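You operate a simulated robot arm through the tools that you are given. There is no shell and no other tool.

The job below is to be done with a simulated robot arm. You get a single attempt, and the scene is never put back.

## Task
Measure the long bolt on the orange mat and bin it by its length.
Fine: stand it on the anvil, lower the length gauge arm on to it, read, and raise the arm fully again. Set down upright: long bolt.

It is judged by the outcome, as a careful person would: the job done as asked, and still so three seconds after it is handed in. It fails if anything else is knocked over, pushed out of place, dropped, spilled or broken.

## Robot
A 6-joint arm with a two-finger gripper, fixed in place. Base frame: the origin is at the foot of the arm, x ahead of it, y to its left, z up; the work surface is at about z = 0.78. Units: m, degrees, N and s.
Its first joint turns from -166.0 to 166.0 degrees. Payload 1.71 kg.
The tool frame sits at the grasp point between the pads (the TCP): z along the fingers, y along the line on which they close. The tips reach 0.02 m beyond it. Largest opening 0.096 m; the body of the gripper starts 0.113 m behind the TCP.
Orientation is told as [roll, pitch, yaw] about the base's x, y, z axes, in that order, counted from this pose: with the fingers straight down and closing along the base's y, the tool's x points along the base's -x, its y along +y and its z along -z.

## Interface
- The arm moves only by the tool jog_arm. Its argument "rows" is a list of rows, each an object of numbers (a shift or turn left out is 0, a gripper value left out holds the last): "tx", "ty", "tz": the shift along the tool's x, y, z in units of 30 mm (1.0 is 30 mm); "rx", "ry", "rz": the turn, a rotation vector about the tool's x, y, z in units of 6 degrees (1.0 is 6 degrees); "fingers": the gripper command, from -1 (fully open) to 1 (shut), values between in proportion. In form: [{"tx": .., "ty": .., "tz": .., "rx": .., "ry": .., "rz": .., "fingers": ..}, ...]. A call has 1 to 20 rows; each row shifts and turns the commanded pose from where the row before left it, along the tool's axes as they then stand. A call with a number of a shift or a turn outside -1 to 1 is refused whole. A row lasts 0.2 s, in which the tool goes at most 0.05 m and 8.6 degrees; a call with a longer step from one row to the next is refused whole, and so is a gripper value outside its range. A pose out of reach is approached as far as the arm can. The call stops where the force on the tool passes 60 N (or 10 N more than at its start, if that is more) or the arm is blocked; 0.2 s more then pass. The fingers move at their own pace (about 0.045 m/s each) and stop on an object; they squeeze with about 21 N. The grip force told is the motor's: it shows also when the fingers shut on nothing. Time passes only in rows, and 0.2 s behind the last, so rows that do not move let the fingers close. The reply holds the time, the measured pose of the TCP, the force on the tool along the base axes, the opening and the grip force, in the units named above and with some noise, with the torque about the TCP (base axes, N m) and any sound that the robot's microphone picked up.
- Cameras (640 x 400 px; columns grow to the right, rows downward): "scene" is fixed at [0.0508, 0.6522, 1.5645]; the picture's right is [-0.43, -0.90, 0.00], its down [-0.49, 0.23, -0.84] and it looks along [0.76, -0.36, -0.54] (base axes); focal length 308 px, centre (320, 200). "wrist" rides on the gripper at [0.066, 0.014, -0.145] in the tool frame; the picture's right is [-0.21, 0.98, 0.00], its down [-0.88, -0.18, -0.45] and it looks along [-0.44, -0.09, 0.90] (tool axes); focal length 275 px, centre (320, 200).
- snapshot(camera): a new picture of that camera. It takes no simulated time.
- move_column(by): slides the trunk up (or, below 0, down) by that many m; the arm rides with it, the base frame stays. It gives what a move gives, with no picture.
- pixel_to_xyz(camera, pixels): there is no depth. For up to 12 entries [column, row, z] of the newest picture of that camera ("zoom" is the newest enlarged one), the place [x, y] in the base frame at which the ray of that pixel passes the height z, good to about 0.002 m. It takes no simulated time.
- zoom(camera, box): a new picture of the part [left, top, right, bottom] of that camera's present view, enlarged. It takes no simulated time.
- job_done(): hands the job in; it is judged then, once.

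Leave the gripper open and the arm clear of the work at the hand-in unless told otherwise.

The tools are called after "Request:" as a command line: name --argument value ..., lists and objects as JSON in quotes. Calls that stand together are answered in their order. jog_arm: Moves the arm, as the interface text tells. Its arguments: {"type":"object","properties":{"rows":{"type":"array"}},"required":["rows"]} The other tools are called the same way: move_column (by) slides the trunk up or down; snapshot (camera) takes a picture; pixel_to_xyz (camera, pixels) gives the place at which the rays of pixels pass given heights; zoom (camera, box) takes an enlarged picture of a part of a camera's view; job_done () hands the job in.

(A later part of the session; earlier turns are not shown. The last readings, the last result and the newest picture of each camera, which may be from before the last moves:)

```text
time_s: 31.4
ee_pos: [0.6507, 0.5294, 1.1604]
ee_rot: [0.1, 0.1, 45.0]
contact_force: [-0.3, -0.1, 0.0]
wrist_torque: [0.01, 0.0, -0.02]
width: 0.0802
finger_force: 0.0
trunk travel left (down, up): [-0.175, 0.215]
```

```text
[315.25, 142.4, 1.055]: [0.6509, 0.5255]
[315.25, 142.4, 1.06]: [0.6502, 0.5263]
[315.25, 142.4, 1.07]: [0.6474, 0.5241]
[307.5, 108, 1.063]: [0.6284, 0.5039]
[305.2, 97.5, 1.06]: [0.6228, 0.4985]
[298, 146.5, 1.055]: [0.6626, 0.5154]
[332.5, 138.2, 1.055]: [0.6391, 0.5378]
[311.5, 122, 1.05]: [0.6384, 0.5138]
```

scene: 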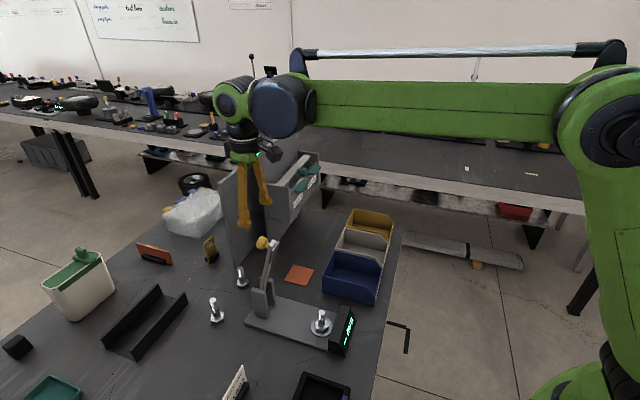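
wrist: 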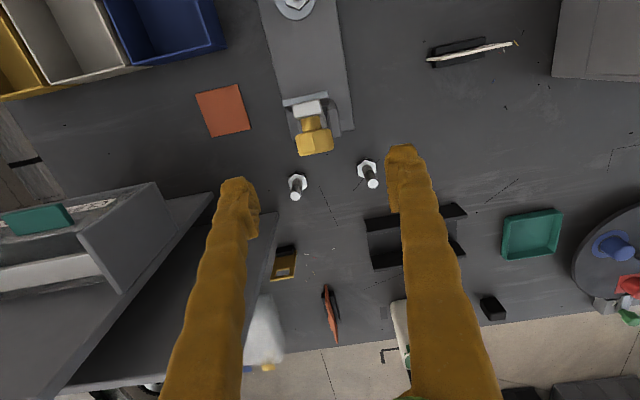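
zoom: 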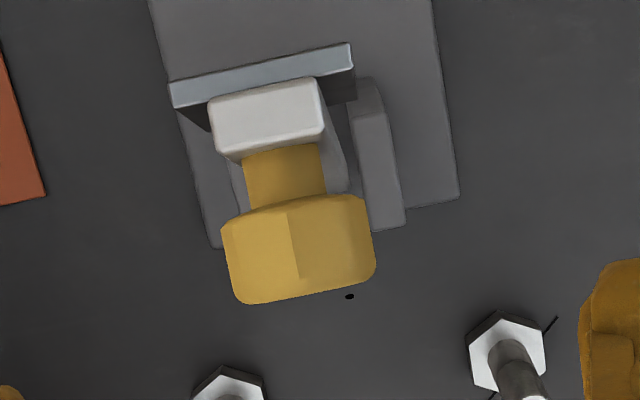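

The cap centre is (0.6505, 0.526), 32 mm wide across the fingers. I'll adjust about 3 mm and descend to z of about 1.06 with the fingers straddling it.

Request:
jog_arm --rows '[{"tx": 0.087, "ty": -0.073}, {"tz": 0.5}, {"tz": 0.7}, {"tz": 0.7}, {"tz": 0.7}, {"tz": 0.5}, {"tz": 0.25}, {}, {}]'

Request:
snapshot --camera "wrist"

Request:
zoom --camera "scene" --box '[230, 210, 310, 290]'

```text
time_s: 33.4
ee_pos: [0.6501, 0.5263, 1.0578]
ee_rot: [0.1, 0.2, 45.1]
contact_force: [0.4, 0.2, 0.4]
wrist_torque: [-0.03, -0.01, 0.02]
width: 0.0801
finger_force: 0.0
trunk travel left (down, up): [-0.175, 0.215]
```

```text
taken
```

wrist: 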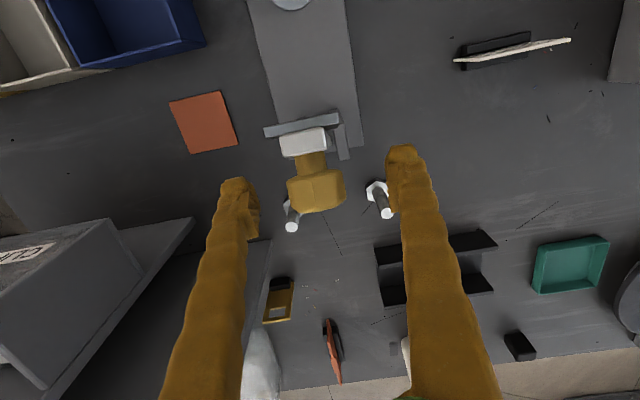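

```text
5.00 times, centred on (270, 250) of scene
```

zoom: 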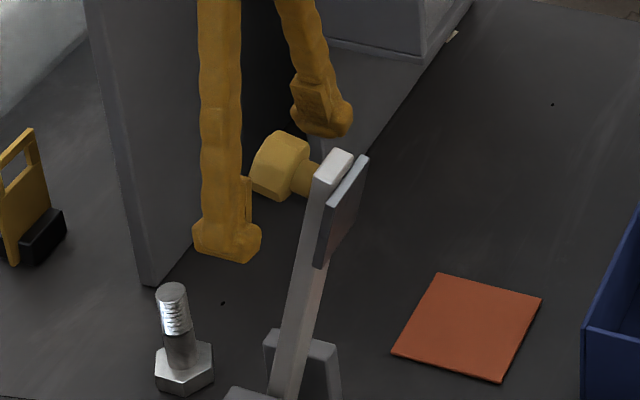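

The fingers flank the cap evenly. I'll close softly to about 0.03 m and check the forces.

Request:
jog_arm --rows '[{"fingers": 0.3}, {}, {}, {}, {}]'

```text
time_s: 34.6
ee_pos: [0.6513, 0.5261, 1.0574]
ee_rot: [0.0, 0.2, 45.1]
contact_force: [1.0, -2.1, -0.6]
wrist_torque: [-0.01, -0.03, -0.02]
width: 0.0346
finger_force: 1.4
trunk travel left (down, up): [-0.175, 0.215]
```

Cap contact at 0.0346 m with a light grip. I'll tighten a little and read again.

Request:
jog_arm --rows '[{"fingers": 0.6}, {}, {}]'

```text
time_s: 35.4
ee_pos: [0.6524, 0.5254, 1.057]
ee_rot: [0.0, 0.2, 45.0]
contact_force: [15.2, -12.9, 0.5]
wrist_torque: [0.07, -0.18, -0.19]
width: 0.0293
finger_force: 35.0
trunk travel left (down, up): [-0.175, 0.215]
```

The tool is being pushed about 20 N sideways, so the cap centre is a couple of mm further to −lateral. I'll shift to relieve it.

Request:
jog_arm --rows '[{"ty": -0.06}, {}, {}]'

```text
time_s: 36.2
ee_pos: [0.6507, 0.5261, 1.0575]
ee_rot: [0.2, 0.2, 45.1]
contact_force: [6.7, -6.3, -6.2]
wrist_torque: [0.08, -0.04, -0.09]
width: 0.0297
finger_force: 35.2
trunk travel left (down, up): [-0.175, 0.215]
```

Request:
jog_arm --rows '[{"ty": -0.05}, {}, {}]'

Request:
zoom --camera "wrist" --box '[240, 100, 400, 240]'

Request:
zoom --camera "scene" --box '[230, 210, 310, 290]'

```text
time_s: 37.0
ee_pos: [0.652, 0.5239, 1.0585]
ee_rot: [0.2, 0.2, 45.1]
contact_force: [-5.7, 5.9, -4.3]
wrist_torque: [0.13, 0.03, 0.08]
width: 0.0294
finger_force: 35.0
trunk travel left (down, up): [-0.175, 0.215]
```

```text
2.86 times, centred on (320, 170) of wrist
```

zoom: 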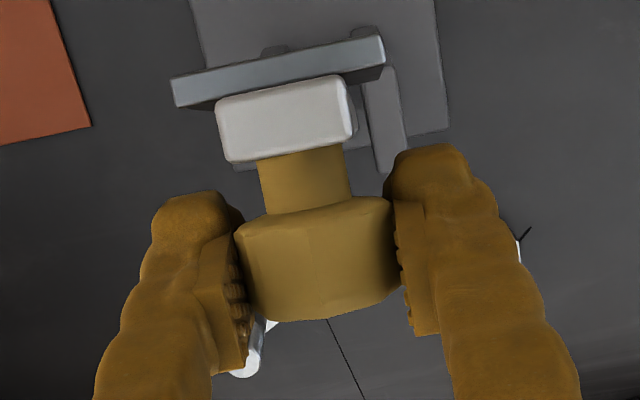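

```text
5.00 times, centred on (270, 250) of scene
```

zoom: 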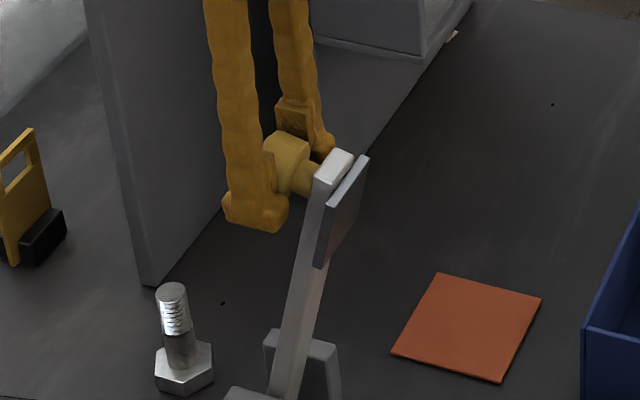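

The grip is well centred on the cap. I'll trim a fraction back and start the arc slowly, with small moves toward the anvil, watching the forces.

Request:
jog_arm --rows '[{"ty": 0.02, "tx": 0.12, "tz": 0.02}, {"tx": 0.18, "tz": 0.035}, {}]'

```text
time_s: 37.8
ee_pos: [0.6445, 0.518, 1.0561]
ee_rot: [0.0, 0.2, 45.1]
contact_force: [-1.1, 3.8, 15.1]
wrist_torque: [0.52, -0.53, 0.03]
width: 0.0291
finger_force: 34.7
trunk travel left (down, up): [-0.175, 0.215]
```

The z-force and torque show the tight grip resists the cap rotating in the pads. I'll loosen to a light grip so the cap can pivot, and read again.

Request:
jog_arm --rows '[{"fingers": 0.42}, {}, {}]'

Request:
zoom --camera "scene" --box '[230, 210, 310, 290]'

```text
time_s: 38.6
ee_pos: [0.6455, 0.5177, 1.0557]
ee_rot: [0.1, 0.1, 45.1]
contact_force: [-1.9, 0.8, -7.4]
wrist_torque: [-0.14, 0.17, 0.03]
width: 0.0291
finger_force: 30.5
trunk travel left (down, up): [-0.175, 0.215]
```

```text
5.00 times, centred on (270, 250) of scene
```

zoom: 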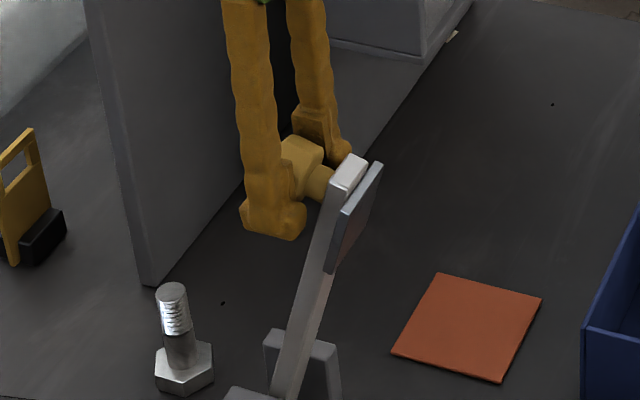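

Grip is still 30 N at 0.0291 m. I'll loosen a touch more (target 0.0288 m).

Request:
jog_arm --rows '[{"fingers": 0.4}, {}, {}]'

```text
time_s: 39.4
ee_pos: [0.6446, 0.5186, 1.0564]
ee_rot: [0.1, 0.0, 45.1]
contact_force: [-0.9, 1.0, 0.5]
wrist_torque: [0.05, -0.08, 0.03]
width: 0.0294
finger_force: 9.7
trunk travel left (down, up): [-0.175, 0.215]
```

A light 9.7 N grip with negligible load, and the arm holds by friction. I'll continue the arc in small steps.

Request:
jog_arm --rows '[{"tx": 0.25, "tz": 0.06}, {"tx": 0.25, "tz": 0.066}, {"tx": 0.25, "tz": 0.07}, {}]'

Request:
zoom --camera "scene" --box '[230, 210, 310, 290]'

```text
time_s: 40.4
ee_pos: [0.6303, 0.5009, 1.0498]
ee_rot: [0.0, 0.1, 45.0]
contact_force: [0.7, -0.2, 0.0]
wrist_torque: [0.01, 0.01, 0.03]
width: 0.0289
finger_force: 0.0
trunk travel left (down, up): [-0.175, 0.215]
```

```text
5.00 times, centred on (270, 250) of scene
```

zoom: 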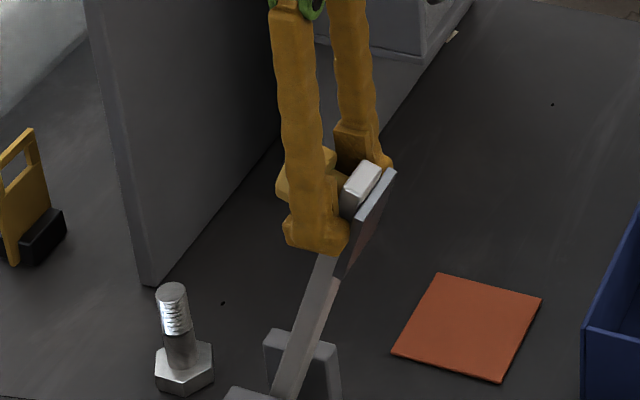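

Grip force dropped to 0: the fingers slipped off the cap toward the arm and now straddle the stem and arm. Nothing is disturbed. I'll look closer before deciding.

Request:
zoom --camera "wrist" --box '[220, 80, 420, 260]'

Request:
zoom --camera "scene" --box '[260, 225, 300, 265]'

Request:
snapshot --camera "scene"

```text
2.22 times, centred on (320, 170) of wrist
```

zoom: 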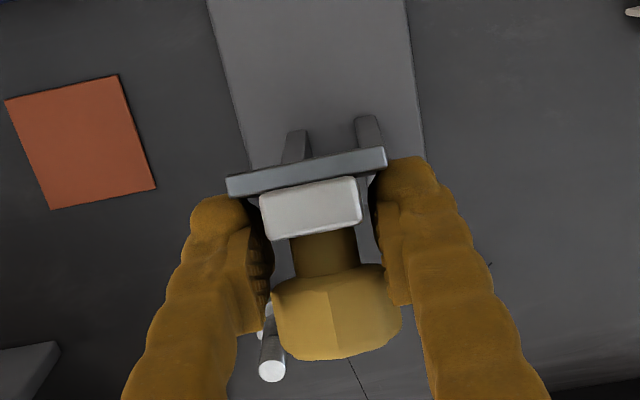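

```text
10.00 times, centred on (280, 245) of scene
```

zoom: 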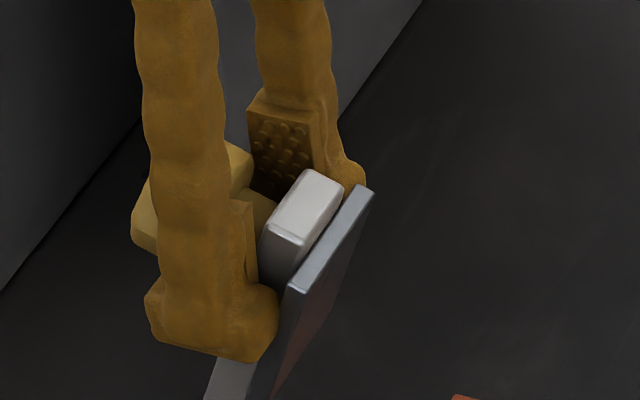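

```text
taken
```

scene: 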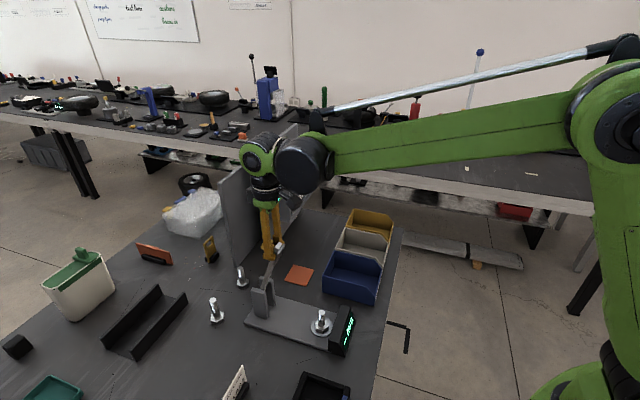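

The fingers straddle the arm just behind the pad plate. The grip was too light. Plan: open, back out upward, re-grip the cap firmly, and tilt the tool together with the arm so the cap doesn't twist in the pads. Opening and lifting first.

Request:
jog_arm --rows '[{"fingers": -0.67}, {}, {}, {}, {"tz": -0.5}, {"tz": -0.8}, {"tz": -0.9}, {"tz": -0.8}, {"tz": -0.4}, {}]'

Request:
snapshot --camera "wrist"

Request:
zoom --camera "scene" --box '[250, 225, 300, 275]'

```text
time_s: 42.6
ee_pos: [0.6296, 0.5017, 1.1522]
ee_rot: [0.1, 0.2, 45.0]
contact_force: [0.0, 0.2, 0.1]
wrist_torque: [0.01, -0.01, 0.01]
width: 0.0802
finger_force: 0.1
trunk travel left (down, up): [-0.175, 0.215]
```

```text
taken
```

wrist: 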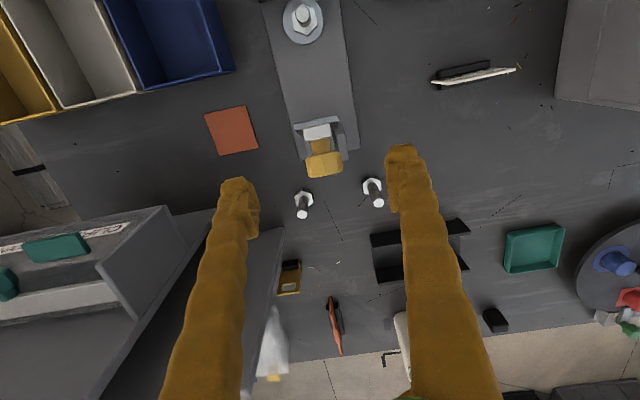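

```text
8.00 times, centred on (275, 250) of scene
```

zoom: 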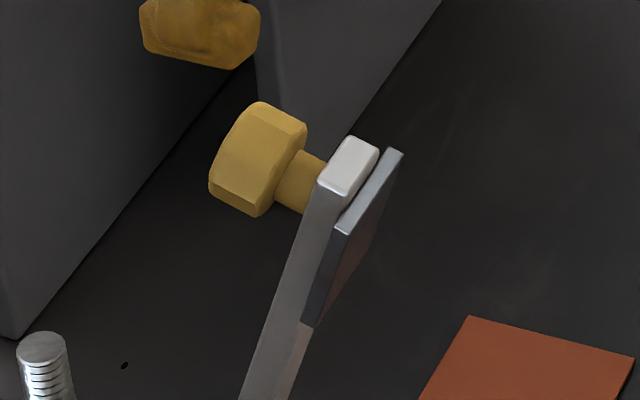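

The arm stays put where I left it, a bit lower than fully raised, so its hinge has friction. Zooming in on the cap to locate it again.

Request:
zoom --camera "wrist" --box '[270, 100, 370, 200]'

Request:
pixel_to_xyz --camera "scene" --pixels '[[267.1, 244.75, 1.04], [267.1, 244.75, 1.05], [267.1, 244.75, 1.06], [278.5, 245.5, 1.05], [278.5, 245.5, 1.06]]'

```text
4.00 times, centred on (320, 150) of wrist
```

zoom: 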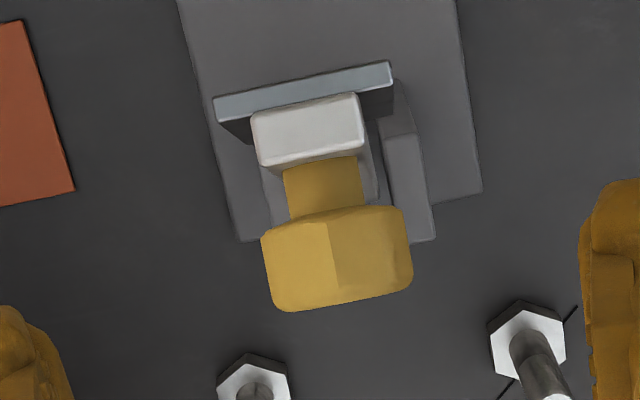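

```text
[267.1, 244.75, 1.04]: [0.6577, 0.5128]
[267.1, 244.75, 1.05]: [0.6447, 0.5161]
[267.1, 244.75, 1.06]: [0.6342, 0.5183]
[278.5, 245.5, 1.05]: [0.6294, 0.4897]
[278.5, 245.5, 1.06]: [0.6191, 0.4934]
```

Request:
pixel_to_xyz --camera "wrist" --pixels '[[324.5, 165, 1.045], [324.5, 165, 1.055], [324.5, 165, 1.065], [317.5, 132, 1.06], [307, 168.75, 1.055], [342.25, 161.25, 1.055], [317.5, 114, 0.88], [315.5, 117, 1.05]]'

```text
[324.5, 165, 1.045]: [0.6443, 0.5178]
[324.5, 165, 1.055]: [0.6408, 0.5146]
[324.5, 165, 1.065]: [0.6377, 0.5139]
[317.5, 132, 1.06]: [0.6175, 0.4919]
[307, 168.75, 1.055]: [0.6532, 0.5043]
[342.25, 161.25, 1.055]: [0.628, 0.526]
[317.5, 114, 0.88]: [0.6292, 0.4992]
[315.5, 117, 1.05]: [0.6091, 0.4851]
```

The cap is now at (0.641, 0.516, 1.054). I'll move to a pre-grasp point behind and above it and tilt the tool 30°, so the fingers point slightly back toward the robot. That lets me roll the tool together with the arm.

Request:
jog_arm --rows '[{"tx": -0.7, "tz": 0.1, "ty": 0.063}, {"tx": -0.8, "tz": 0.1}, {"tx": -0.77, "tz": 0.187}, {"ry": 1}, {"ry": 1}, {"ry": 1}, {"ry": 1}, {"ry": 1}, {}, {}]'

Request:
snapshot --camera "wrist"

Request:
snapshot --camera "scene"

```text
time_s: 44.4
ee_pos: [0.6532, 0.5519, 1.1557]
ee_rot: [-0.9, 23.9, 44.7]
contact_force: [-0.6, -0.2, 1.5]
wrist_torque: [0.14, -0.1, 0.0]
width: 0.0801
finger_force: 0.0
out of reach, approached as far as the arm can: row 8
trunk travel left (down, up): [-0.175, 0.215]
stopped in row 8: the force on the tool passed its limit at 98 N (the readings are from after the stop); the commanded pose is now the measured one
```

```text
taken
```

wrist: 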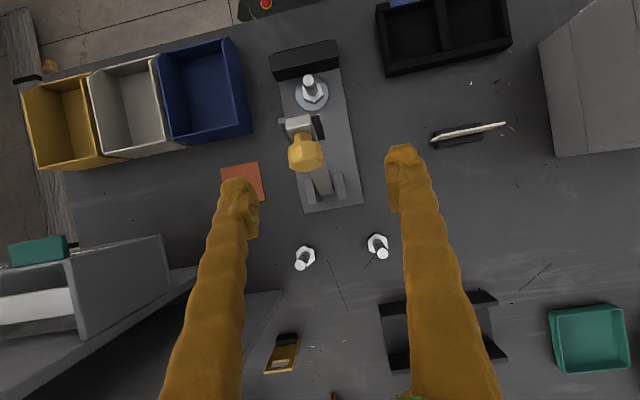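

```text
taken
```

scene: 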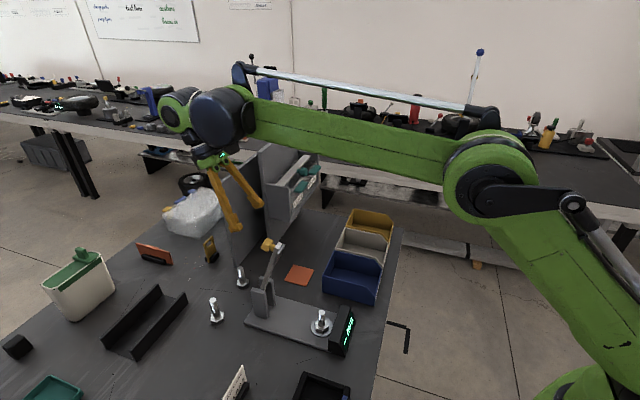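

The 30° tilt ran into the arm's reach limit and stopped at about 24°. Nothing on the bench was touched. I'll go back to vertical.

The hinge holds by friction, so I'll change the plan. First I'll push the cap from behind with closed fingers until the arm is at about 45°. Then I'll grip it for the controlled lower half.

Request:
jog_arm --rows '[{"ry": -0.5}, {"ry": -0.8}, {"ry": -0.9}, {"ry": -0.9}, {"ry": -0.88, "fingers": 1}, {}, {}, {}, {}]'

```text
time_s: 46.4
ee_pos: [0.6616, 0.5527, 1.1478]
ee_rot: [-0.7, 0.4, 45.0]
contact_force: [0.5, 0.3, -0.7]
wrist_torque: [0.0, 0.0, 0.04]
width: 0.0002
finger_force: 20.6
trunk travel left (down, up): [-0.175, 0.215]
```

Request:
jog_arm --rows '[{"rx": -0.117, "ry": -0.067, "ty": -0.38}, {}, {"tz": 0.5}, {"tz": 0.8}, {"tz": 0.8}, {"tz": 0.49}, {}, {}]'

Request:
zoom --camera "scene" --box '[240, 215, 300, 275]'

Request:
zoom --camera "wrist" --box '[220, 60, 420, 240]'

```text
time_s: 48.1
ee_pos: [0.6701, 0.5442, 1.0709]
ee_rot: [0.0, -0.1, 45.0]
contact_force: [-0.4, 0.6, 0.0]
wrist_torque: [0.02, 0.03, -0.02]
width: 0.0
finger_force: 20.9
trunk travel left (down, up): [-0.175, 0.215]
```

```text
6.67 times, centred on (270, 245) of scene
```

zoom: 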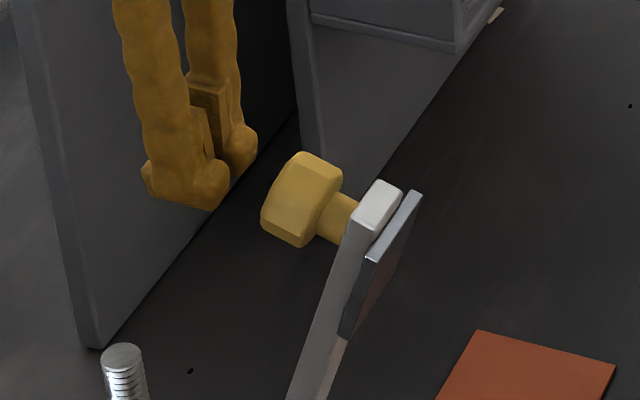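

```text
2.22 times, centred on (320, 150) of wrist
```

zoom: 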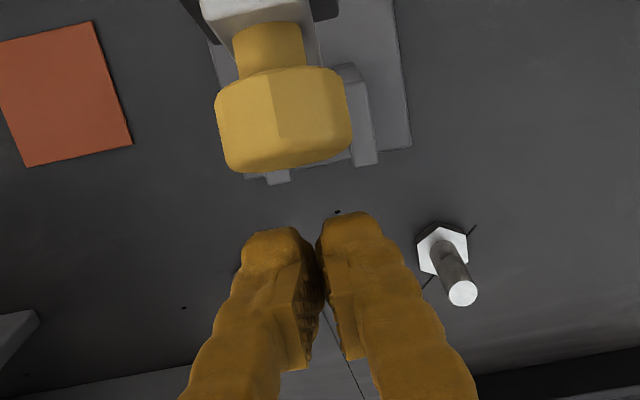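

The closed fingers are behind the cap, lined up laterally. I'll push gently toward the anvil along the arc, first about 8° only.

Request:
jog_arm --rows '[{"tx": 0.3}, {"tx": 0.32}, {"tx": 0.2, "tz": 0.035}, {"tx": 0.207, "tz": 0.045}, {"tx": 0.21, "tz": 0.055}, {"tx": 0.21, "tz": 0.058}, {}]'

Request:
zoom --camera "scene" --box '[240, 215, 300, 275]'

```text
time_s: 49.8
ee_pos: [0.6391, 0.5129, 1.0662]
ee_rot: [0.0, -0.1, 45.1]
contact_force: [0.1, -1.1, 0.7]
wrist_torque: [-0.03, 0.02, -0.04]
width: 0.0
finger_force: 29.1
trunk travel left (down, up): [-0.175, 0.215]
```

```text
6.67 times, centred on (270, 245) of scene
```

zoom: 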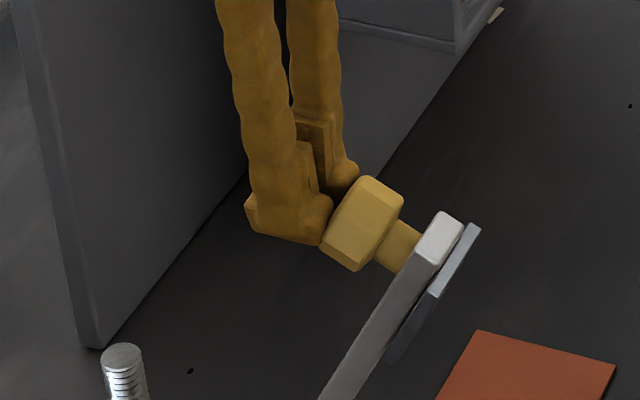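

The arm moved smoothly and the force stays about 1 N. I'll wait a moment to check whether it stays put or creeps down.

Request:
jog_arm --rows '[{}, {}, {}]'

Request:
zoom --camera "scene" --box '[240, 215, 320, 295]'

Request:
zoom --camera "wrist" --box '[220, 0, 420, 240]'

```text
time_s: 50.5
ee_pos: [0.64, 0.5133, 1.0659]
ee_rot: [0.0, -0.1, 45.0]
contact_force: [0.0, -0.1, -0.2]
wrist_torque: [0.0, -0.02, 0.02]
width: 0.0
finger_force: 29.5
trunk travel left (down, up): [-0.175, 0.215]
```

```text
5.00 times, centred on (280, 255) of scene
```

zoom: 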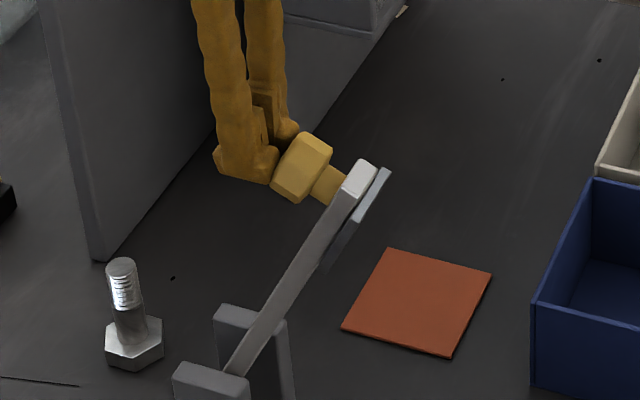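

```text
1.67 times, centred on (320, 120) of wrist
```

zoom: 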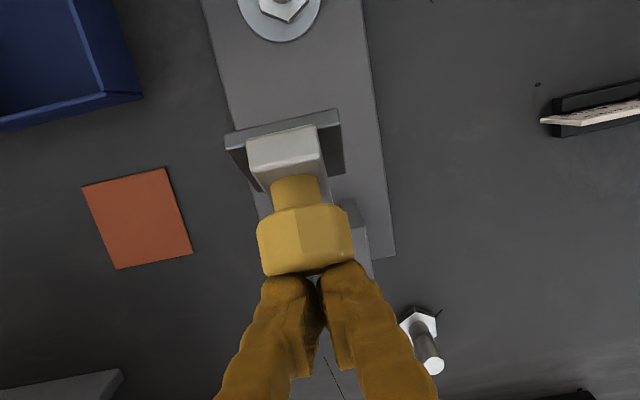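

It holds by friction. I'll continue pushing along the arc for another 8°.

Request:
jog_arm --rows '[{"tx": 0.207, "tz": 0.066}, {"tx": 0.207, "tz": 0.074}, {"tx": 0.2, "tz": 0.083}, {"tx": 0.2, "tz": 0.09}, {}]'

Request:
zoom --camera "scene" --box '[240, 215, 320, 295]'

```text
time_s: 51.8
ee_pos: [0.6222, 0.4958, 1.0559]
ee_rot: [0.0, -0.1, 45.1]
contact_force: [0.6, -0.8, -0.6]
wrist_torque: [-0.01, -0.01, -0.01]
width: 0.0002
finger_force: 29.6
trunk travel left (down, up): [-0.175, 0.215]
```

```text
5.00 times, centred on (280, 255) of scene
```

zoom: 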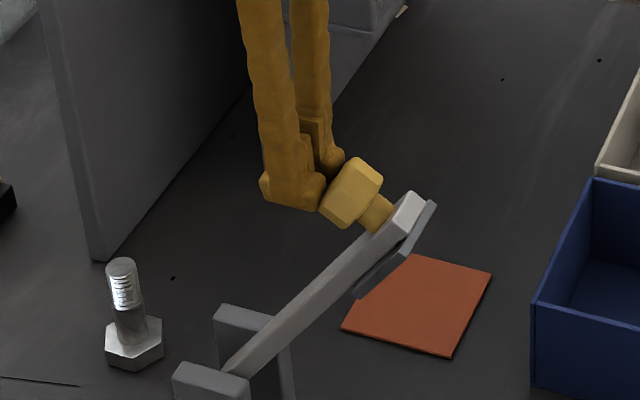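

The arm is at about 57° and stays where I leave it. From three cap positions I fit the pivot at about s=0.846, z=0.861 with radius 0.19 m. I'll push a further 12°.

Request:
jog_arm --rows '[{"tx": 0.2, "tz": 0.08}, {"tx": 0.2, "tz": 0.087}, {"tx": 0.197, "tz": 0.093}, {"tx": 0.193, "tz": 0.1}, {"tx": 0.19, "tz": 0.107}, {"tx": 0.183, "tz": 0.113}, {}, {}]'

Request:
zoom --camera "scene" --box '[250, 225, 350, 325]'

```text
time_s: 53.5
ee_pos: [0.5962, 0.4715, 1.0389]
ee_rot: [0.0, -0.1, 45.0]
contact_force: [0.1, -0.8, -0.2]
wrist_torque: [-0.01, 0.0, -0.01]
width: 0.0
finger_force: 29.4
trunk travel left (down, up): [-0.175, 0.215]
```

```text
4.00 times, centred on (300, 275) of scene
```

zoom: 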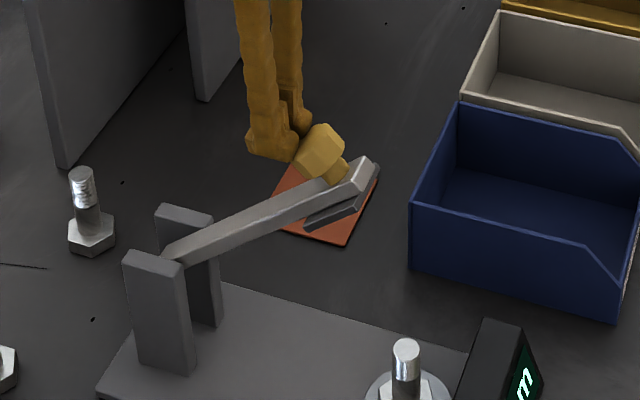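

The arm is at about 44° and still holds. I'll continue another 14° in small increments.

Request:
jog_arm --rows '[{"tx": 0.18, "tz": 0.12}, {"tx": 0.177, "tz": 0.13}, {"tx": 0.173, "tz": 0.13}, {"tx": 0.17, "tz": 0.14}, {"tx": 0.16, "tz": 0.147}, {"tx": 0.16, "tz": 0.15}, {"tx": 0.153, "tz": 0.153}, {}, {}]'

Request:
zoom --camera "scene" --box '[250, 225, 350, 345]'

```text
time_s: 55.5
ee_pos: [0.572, 0.4463, 1.0099]
ee_rot: [0.0, -0.2, 45.1]
contact_force: [-0.5, 0.8, -0.1]
wrist_torque: [0.02, -0.02, 0.03]
width: 0.0
finger_force: 29.7
trunk travel left (down, up): [-0.175, 0.215]
```

```text
3.33 times, centred on (300, 285) of scene
```

zoom: 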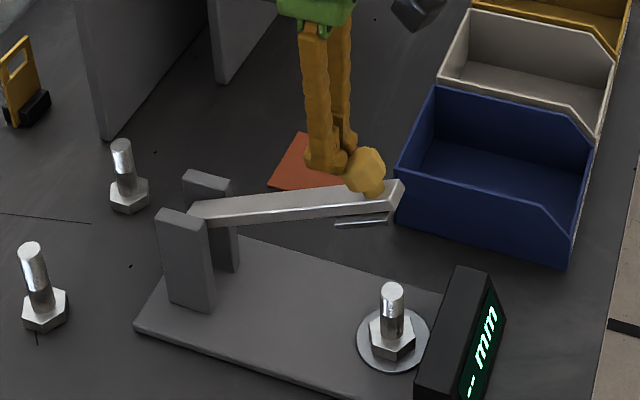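

The arm is at about 29° and still holds. Next another 14°, now pushing more downward.

Request:
jog_arm --rows '[{"tx": 0.147, "tz": 0.163}, {"tx": 0.14, "tz": 0.163}, {"tx": 0.137, "tz": 0.173}, {"tx": 0.13, "tz": 0.173}, {"tx": 0.12, "tz": 0.18}, {"tx": 0.12, "tz": 0.187}, {"tx": 0.11, "tz": 0.187}, {}, {}]'

Request:
zoom --camera "scene" --box '[260, 245, 360, 345]'

Request:
zoom --camera "wrist" --box '[200, 0, 440, 240]'

```text
time_s: 57.5
ee_pos: [0.553, 0.4276, 0.9731]
ee_rot: [0.0, -0.2, 45.0]
contact_force: [-0.5, 0.1, -0.5]
wrist_torque: [-0.02, 0.01, -0.02]
width: 0.0
finger_force: 29.7
trunk travel left (down, up): [-0.175, 0.215]
```

```text
4.00 times, centred on (310, 295) of scene
```

zoom: 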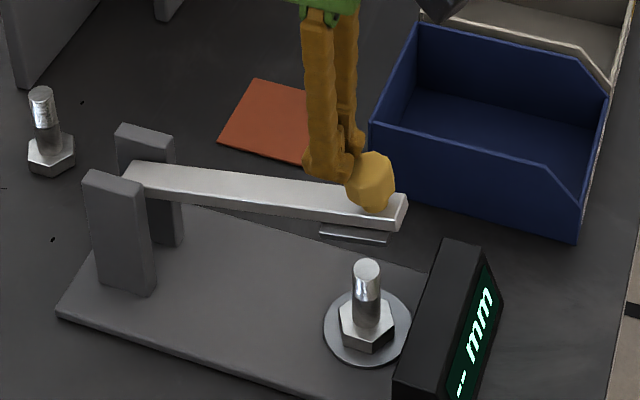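

```text
1.67 times, centred on (320, 120) of wrist
```

zoom: 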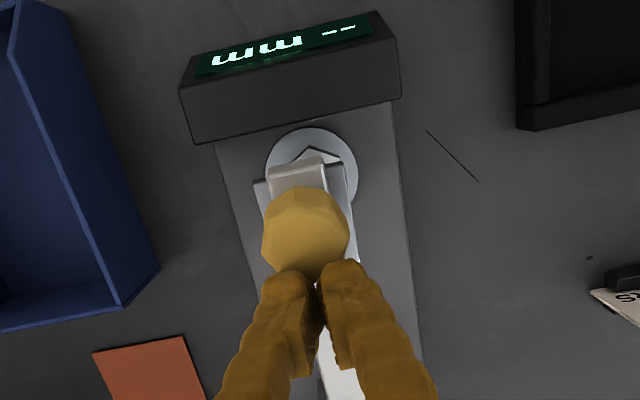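

The arm is at about 14° and the pad is now above the bolt top. I'll continue slowly, 8° more, checking the force.

Request:
jog_arm --rows '[{"tx": 0.103, "tz": 0.193}, {"tx": 0.097, "tz": 0.193}, {"tx": 0.09, "tz": 0.2}, {"tx": 0.083, "tz": 0.2}, {}, {}]'

Request:
zoom --camera "scene" --box '[290, 275, 370, 355]'

```text
time_s: 59.0
ee_pos: [0.5451, 0.4197, 0.9509]
ee_rot: [0.1, -0.1, 45.1]
contact_force: [1.0, -0.7, -0.1]
wrist_torque: [-0.04, -0.01, 0.0]
width: 0.0003
finger_force: 29.5
trunk travel left (down, up): [-0.175, 0.215]
```

```text
5.00 times, centred on (330, 315) of scene
```

zoom: 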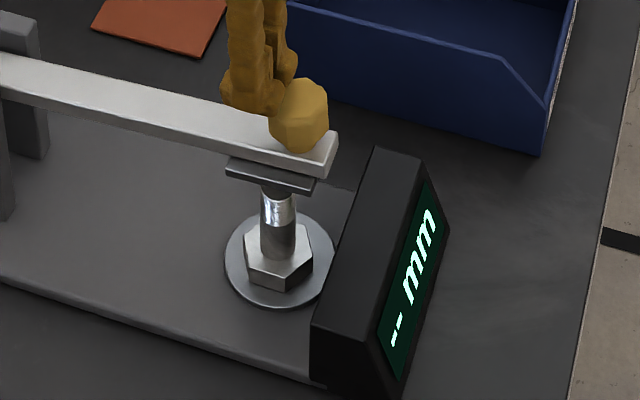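

The pad is just above the bolt tip and the display still shows "-- mm". I'll press down in about 2 mm steps.

Request:
jog_arm --rows '[{"tx": 0.03, "tz": 0.08}, {"tx": 0.03, "tz": 0.08}, {}]'

Request:
zoom --camera "scene" --box '[290, 275, 370, 355]'

```text
time_s: 59.8
ee_pos: [0.5426, 0.4187, 0.9446]
ee_rot: [-0.1, -0.2, 45.1]
contact_force: [0.6, -0.1, 0.1]
wrist_torque: [0.01, 0.02, 0.05]
width: 0.0
finger_force: 29.5
trunk travel left (down, up): [-0.175, 0.215]
```

```text
5.00 times, centred on (330, 315) of scene
```

zoom: 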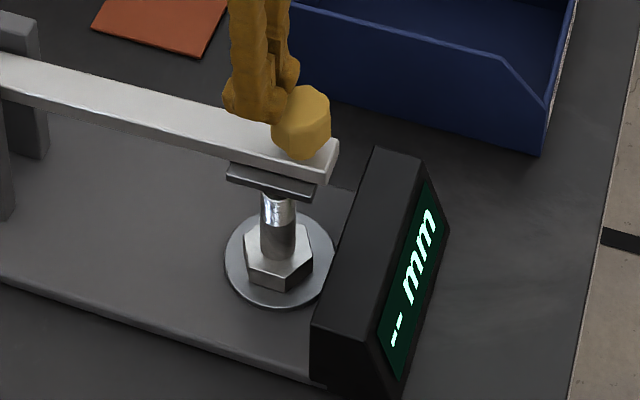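

Still closing the gap. Continuing gently.

Request:
jog_arm --rows '[{"tx": 0.02, "tz": 0.06}, {"tx": 0.02, "tz": 0.06}, {}]'

Request:
zoom --camera "scene" --box '[290, 275, 370, 355]'

```text
time_s: 60.5
ee_pos: [0.544, 0.4177, 0.9407]
ee_rot: [0.0, -0.1, 45.2]
contact_force: [0.6, 0.3, -1.1]
wrist_torque: [0.0, -0.01, 0.02]
width: 0.0005
finger_force: 29.1
trunk travel left (down, up): [-0.175, 0.215]
```

```text
5.00 times, centred on (330, 315) of scene
```

zoom: 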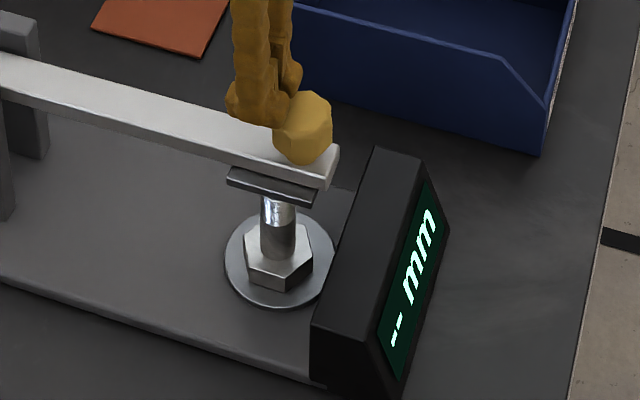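

Request:
jog_arm --rows '[{"tx": 0.015, "tz": 0.06}, {"tx": 0.015, "tz": 0.06}, {"tx": 0.01, "tz": 0.05}, {}]'

Request:
zoom --camera "scene" --box '[290, 275, 370, 355]'

```text
time_s: 61.5
ee_pos: [0.5426, 0.4169, 0.9361]
ee_rot: [0.0, -0.1, 45.1]
contact_force: [0.0, -0.8, -0.6]
wrist_torque: [0.01, 0.01, 0.01]
width: 0.0
finger_force: 29.7
trunk travel left (down, up): [-0.175, 0.215]
```

```text
5.00 times, centred on (330, 315) of scene
```

zoom: 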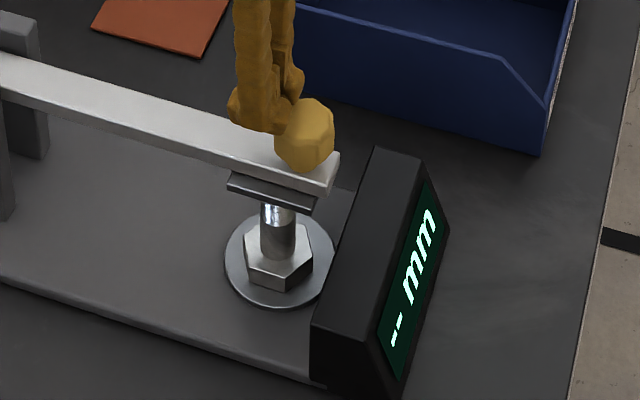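

No contact force yet. I'll look more closely at the gap between pad and bolt tip.

Request:
zoom --camera "scene" --box '[308, 295, 340, 335]'

Request:
zoom --camera "wrist" --box '[240, 40, 400, 240]'

```text
10.00 times, centred on (324, 315) of scene
```

zoom: 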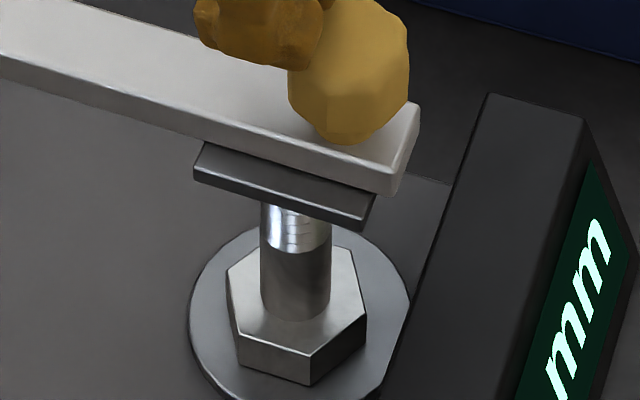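

```text
2.00 times, centred on (320, 140) of wrist
```

zoom: 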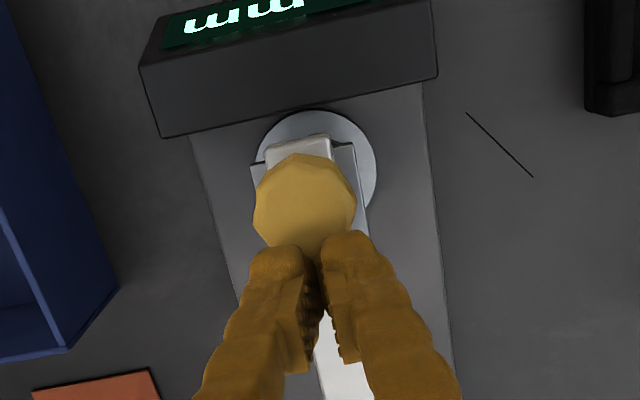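

The pad still has a small gap. Continuing in 1.5–2 mm steps.

Request:
jog_arm --rows '[{"tx": 0.01, "tz": 0.06}, {"tx": 0.01, "tz": 0.06}, {}]'

Request:
zoom --camera "scene" --box '[300, 290, 360, 350]'

```text
time_s: 62.4
ee_pos: [0.541, 0.4167, 0.9322]
ee_rot: [0.0, 0.0, 45.1]
contact_force: [0.0, 0.1, -0.5]
wrist_torque: [0.01, 0.0, 0.0]
width: 0.0
finger_force: 29.4
trunk travel left (down, up): [-0.175, 0.215]
```

```text
6.67 times, centred on (330, 320) of scene
```

zoom: 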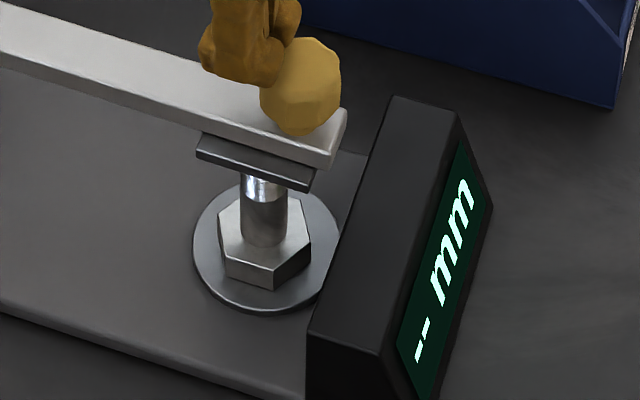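

Request:
jog_arm --rows '[{"tx": 0.01, "tz": 0.06}, {"tx": 0.005, "tz": 0.06}, {}]'

Request:
zoom --camera "scene" --box '[300, 290, 360, 350]'

```text
time_s: 63.1
ee_pos: [0.5414, 0.4156, 0.929]
ee_rot: [0.0, -0.1, 45.2]
contact_force: [1.6, 2.5, 11.2]
wrist_torque: [-0.02, 0.0, -0.02]
width: 0.0058
finger_force: 29.0
trunk travel left (down, up): [-0.175, 0.215]
```

```text
6.67 times, centred on (330, 320) of scene
```

zoom: 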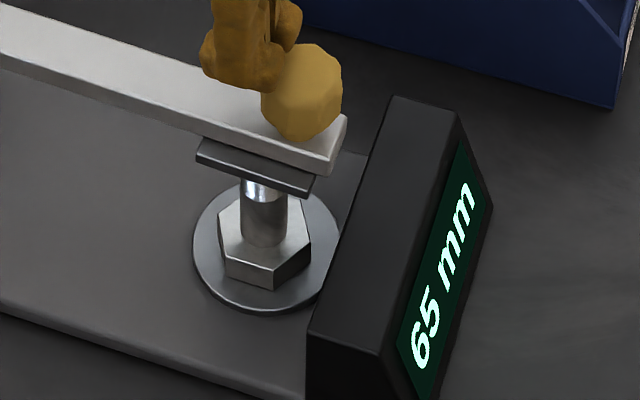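

Contact with about 11 N, and the display reads **65 mm**. The 65 mm bin is the white one. I'll ease the push off to confirm the reading with only the arm resting.

Request:
jog_arm --rows '[{"tz": -0.1}, {"tz": -0.3}, {}]'

Request:
zoom --camera "scene" --box '[300, 290, 360, 350]'

```text
time_s: 64.0
ee_pos: [0.5417, 0.4144, 0.9397]
ee_rot: [0.1, -0.1, 45.1]
contact_force: [-0.4, 0.6, 0.0]
wrist_torque: [-0.02, 0.01, -0.05]
width: 0.0002
finger_force: 29.5
trunk travel left (down, up): [-0.175, 0.215]
```

```text
6.67 times, centred on (330, 320) of scene
```

zoom: 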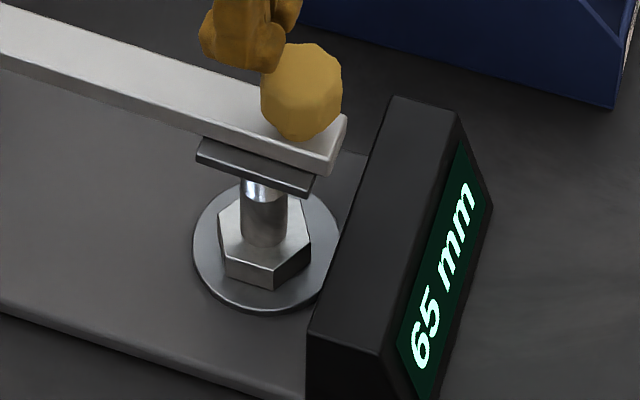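

65 mm confirmed with the gripper off. Next I'll retreat upward, open the fingers and look at the knob for the lift.

Request:
jog_arm --rows '[{"tz": -0.6, "fingers": -0.5}, {"tz": -0.8}, {"tz": -0.8}, {"tz": -0.5}, {}, {}]'

Request:
snapshot --camera "wrist"

Request:
zoom --camera "wrist" --box '[260, 60, 380, 200]'

Request:
zoom --camera "scene" --box '[300, 280, 350, 330]'

```text
time_s: 65.3
ee_pos: [0.5423, 0.4141, 1.0221]
ee_rot: [0.0, -0.1, 45.1]
contact_force: [0.9, 0.3, -0.1]
wrist_torque: [0.0, 0.02, -0.02]
width: 0.0719
finger_force: 0.0
trunk travel left (down, up): [-0.175, 0.215]
```

```text
taken
```

wrist: 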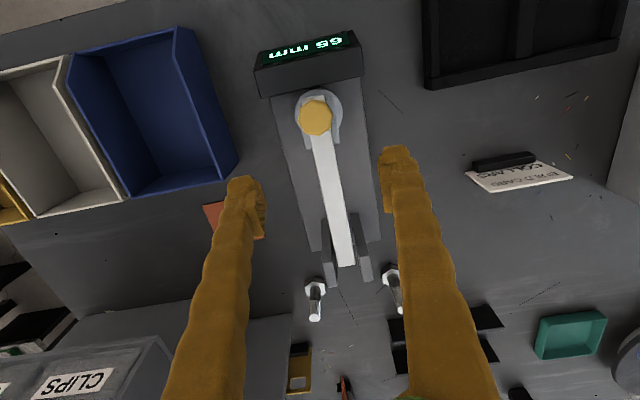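

```text
2.86 times, centred on (320, 130) of wrist
```

zoom: 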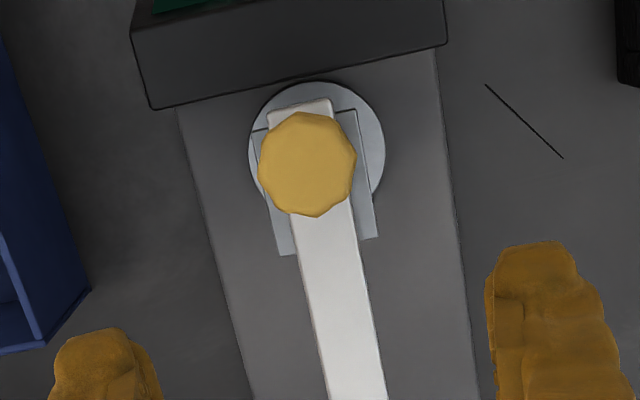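

```text
8.00 times, centred on (325, 305) of scene
```

zoom: 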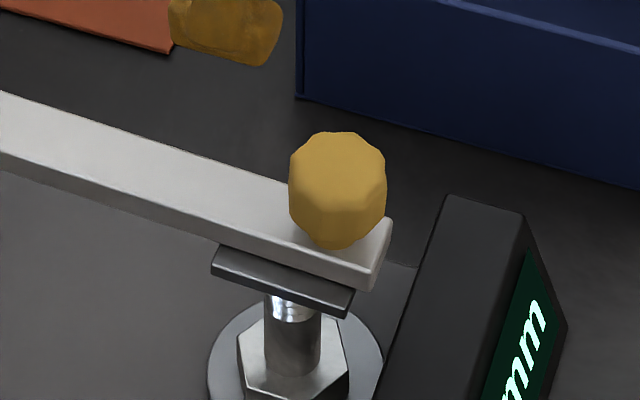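

Request:
pixel_to_xyz --camera "wrist" --pixels '[[315.5, 117.4, 0.905], [315.5, 117.4, 0.91], [315.5, 117.4, 0.9], [298.5, 117.4, 0.9], [332.3, 117.4, 0.9], [312, 96, 0.875]]'

Request:
pixel_to_xyz --camera "scene" --pixels '[[327.25, 300.9, 0.9], [327.25, 300.9, 0.91], [327.25, 303.8, 0.895], [333, 310.5, 0.87]]'

```text
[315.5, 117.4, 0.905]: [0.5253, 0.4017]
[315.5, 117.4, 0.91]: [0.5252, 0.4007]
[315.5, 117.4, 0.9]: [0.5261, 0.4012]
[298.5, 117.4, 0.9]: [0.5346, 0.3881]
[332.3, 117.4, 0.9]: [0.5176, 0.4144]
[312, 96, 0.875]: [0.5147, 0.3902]
```

```text
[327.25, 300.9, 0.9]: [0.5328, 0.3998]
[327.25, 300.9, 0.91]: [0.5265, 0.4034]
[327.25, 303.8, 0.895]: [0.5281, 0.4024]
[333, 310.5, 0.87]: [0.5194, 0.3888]
```

The cap is at (0.526, 0.402) with its top near z 0.909. I'll move back toward the robot, tilt the tool +30° (fingers pointing away from the robot), and check the pose before approaching the knob along the tool axis.

Request:
jog_arm --rows '[{"tx": 0.7, "ty": 0.06}, {"tx": 0.8}, {"tx": 0.8}, {"tx": 0.66}, {"ry": -0.7}, {"ry": -0.9}, {"ry": -0.9}, {"ry": -0.9}, {"ry": -0.9}, {"ry": -0.7}, {}, {}]'

Request:
snapshot --camera "wrist"

```text
time_s: 68.0
ee_pos: [0.4788, 0.3541, 1.0216]
ee_rot: [0.1, -30.1, 45.1]
contact_force: [0.8, -0.1, -0.1]
wrist_torque: [0.0, 0.0, -0.04]
width: 0.0722
finger_force: 0.1
trunk travel left (down, up): [-0.175, 0.215]
```

```text
taken
```

wrist: 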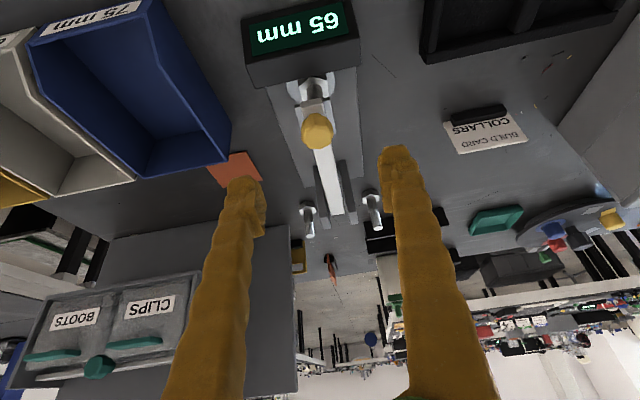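

The tool is tilted 30° with the TCP lateral aligned, and "65 mm" is clearly visible. I'll approach the knob along the tool axis.

Request:
jog_arm --rows '[{"tz": 0.7}, {"tz": 0.9}, {"tz": 0.9}, {"tz": 0.9}, {"tz": 0.7}, {"tz": 0.4, "tx": 0.04}, {}, {}]'

Request:
zoom --camera "wrist" --box '[200, 60, 440, 260]'

Request:
zoom --camera "scene" --box '[290, 260, 370, 340]'

```text
time_s: 69.8
ee_pos: [0.524, 0.4001, 0.9017]
ee_rot: [-0.1, -30.2, 45.0]
contact_force: [-1.1, 0.4, -0.5]
wrist_torque: [0.01, -0.01, -0.02]
width: 0.0719
finger_force: 0.1
trunk travel left (down, up): [-0.175, 0.215]
```

```text
2.00 times, centred on (320, 160) of wrist
```

zoom: 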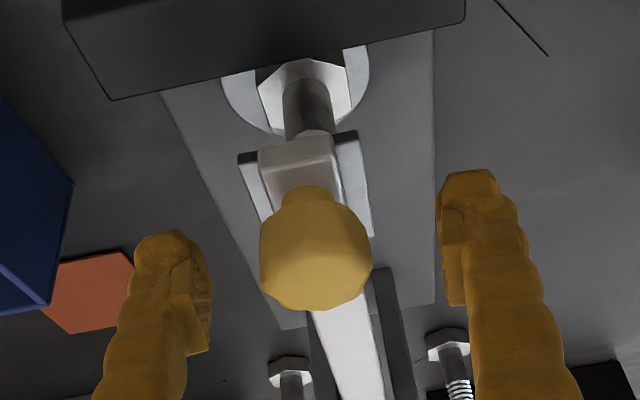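

```text
5.00 times, centred on (330, 300) of scene
```

zoom: 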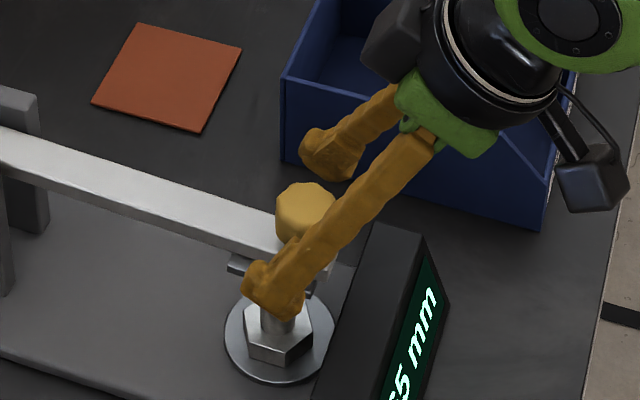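

The knob sits between the fingers. I'll correct a few mm, then close gently and check the side force.

Request:
jog_arm --rows '[{"tx": -0.08, "tz": 0.04, "ty": -0.04}, {"fingers": 0.3}, {}, {}, {}, {"fingers": 0.42}, {}, {}]'

```text
time_s: 71.5
ee_pos: [0.5281, 0.4002, 0.9029]
ee_rot: [0.1, -30.1, 45.0]
contact_force: [5.0, -3.5, -0.5]
wrist_torque: [0.01, 0.03, -0.03]
width: 0.0303
finger_force: 34.7
trunk travel left (down, up): [-0.175, 0.215]
```

The grip is firm at 35 N, with a slight side load of about 6 N. I'll trim that and begin lifting along the arc, rotating the tool with the arm, 6° first.

Request:
jog_arm --rows '[{"ty": -0.03}, {"tx": -0.118, "tz": -0.122, "ry": 0.25}, {"tx": -0.118, "tz": -0.122, "ry": 0.25}, {"tx": -0.118, "tz": -0.122, "ry": 0.25}, {"tx": -0.118, "tz": -0.122, "ry": 0.25}, {}]'

Request:
zoom --camera "scene" --box '[270, 250, 370, 350]'

```text
time_s: 73.0
ee_pos: [0.5311, 0.4044, 0.9232]
ee_rot: [0.2, -24.1, 45.0]
contact_force: [-1.1, -12.7, -3.7]
wrist_torque: [-0.72, 0.75, 0.01]
width: 0.0302
finger_force: 35.3
trunk travel left (down, up): [-0.175, 0.215]
```

```text
4.00 times, centred on (320, 300) of scene
```

zoom: 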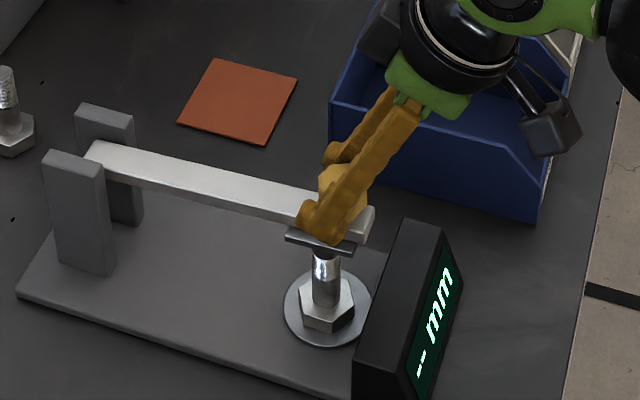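

The arm lifts (display back to "--"). There's about 10 N radial load and some torque, so I'll trim the pose slightly before continuing.

Request:
jog_arm --rows '[{"tx": 0.03, "tz": -0.013, "ty": -0.025, "ry": 0.12}, {}]'

```text
time_s: 73.5
ee_pos: [0.5316, 0.4047, 0.9238]
ee_rot: [0.1, -23.4, 45.0]
contact_force: [3.8, 2.8, 4.9]
wrist_torque: [0.85, -0.8, 0.02]
width: 0.0301
finger_force: 35.1
trunk travel left (down, up): [-0.175, 0.215]
```

The coupling is stiff but fine. I'll continue with the corrected direction and radius, 9° more.

Request:
jog_arm --rows '[{"tx": -0.108, "tz": -0.124, "ry": 0.2}, {"tx": -0.108, "tz": -0.124, "ry": 0.25}, {"tx": -0.108, "tz": -0.124, "ry": 0.25}, {"tx": -0.108, "tz": -0.124, "ry": 0.25}, {}]'

```text
time_s: 74.8
ee_pos: [0.536, 0.4087, 0.9411]
ee_rot: [0.0, -17.6, 45.1]
contact_force: [5.4, 3.1, -8.7]
wrist_torque: [-0.55, 0.53, 0.02]
width: 0.0302
finger_force: 35.2
trunk travel left (down, up): [-0.175, 0.215]
```

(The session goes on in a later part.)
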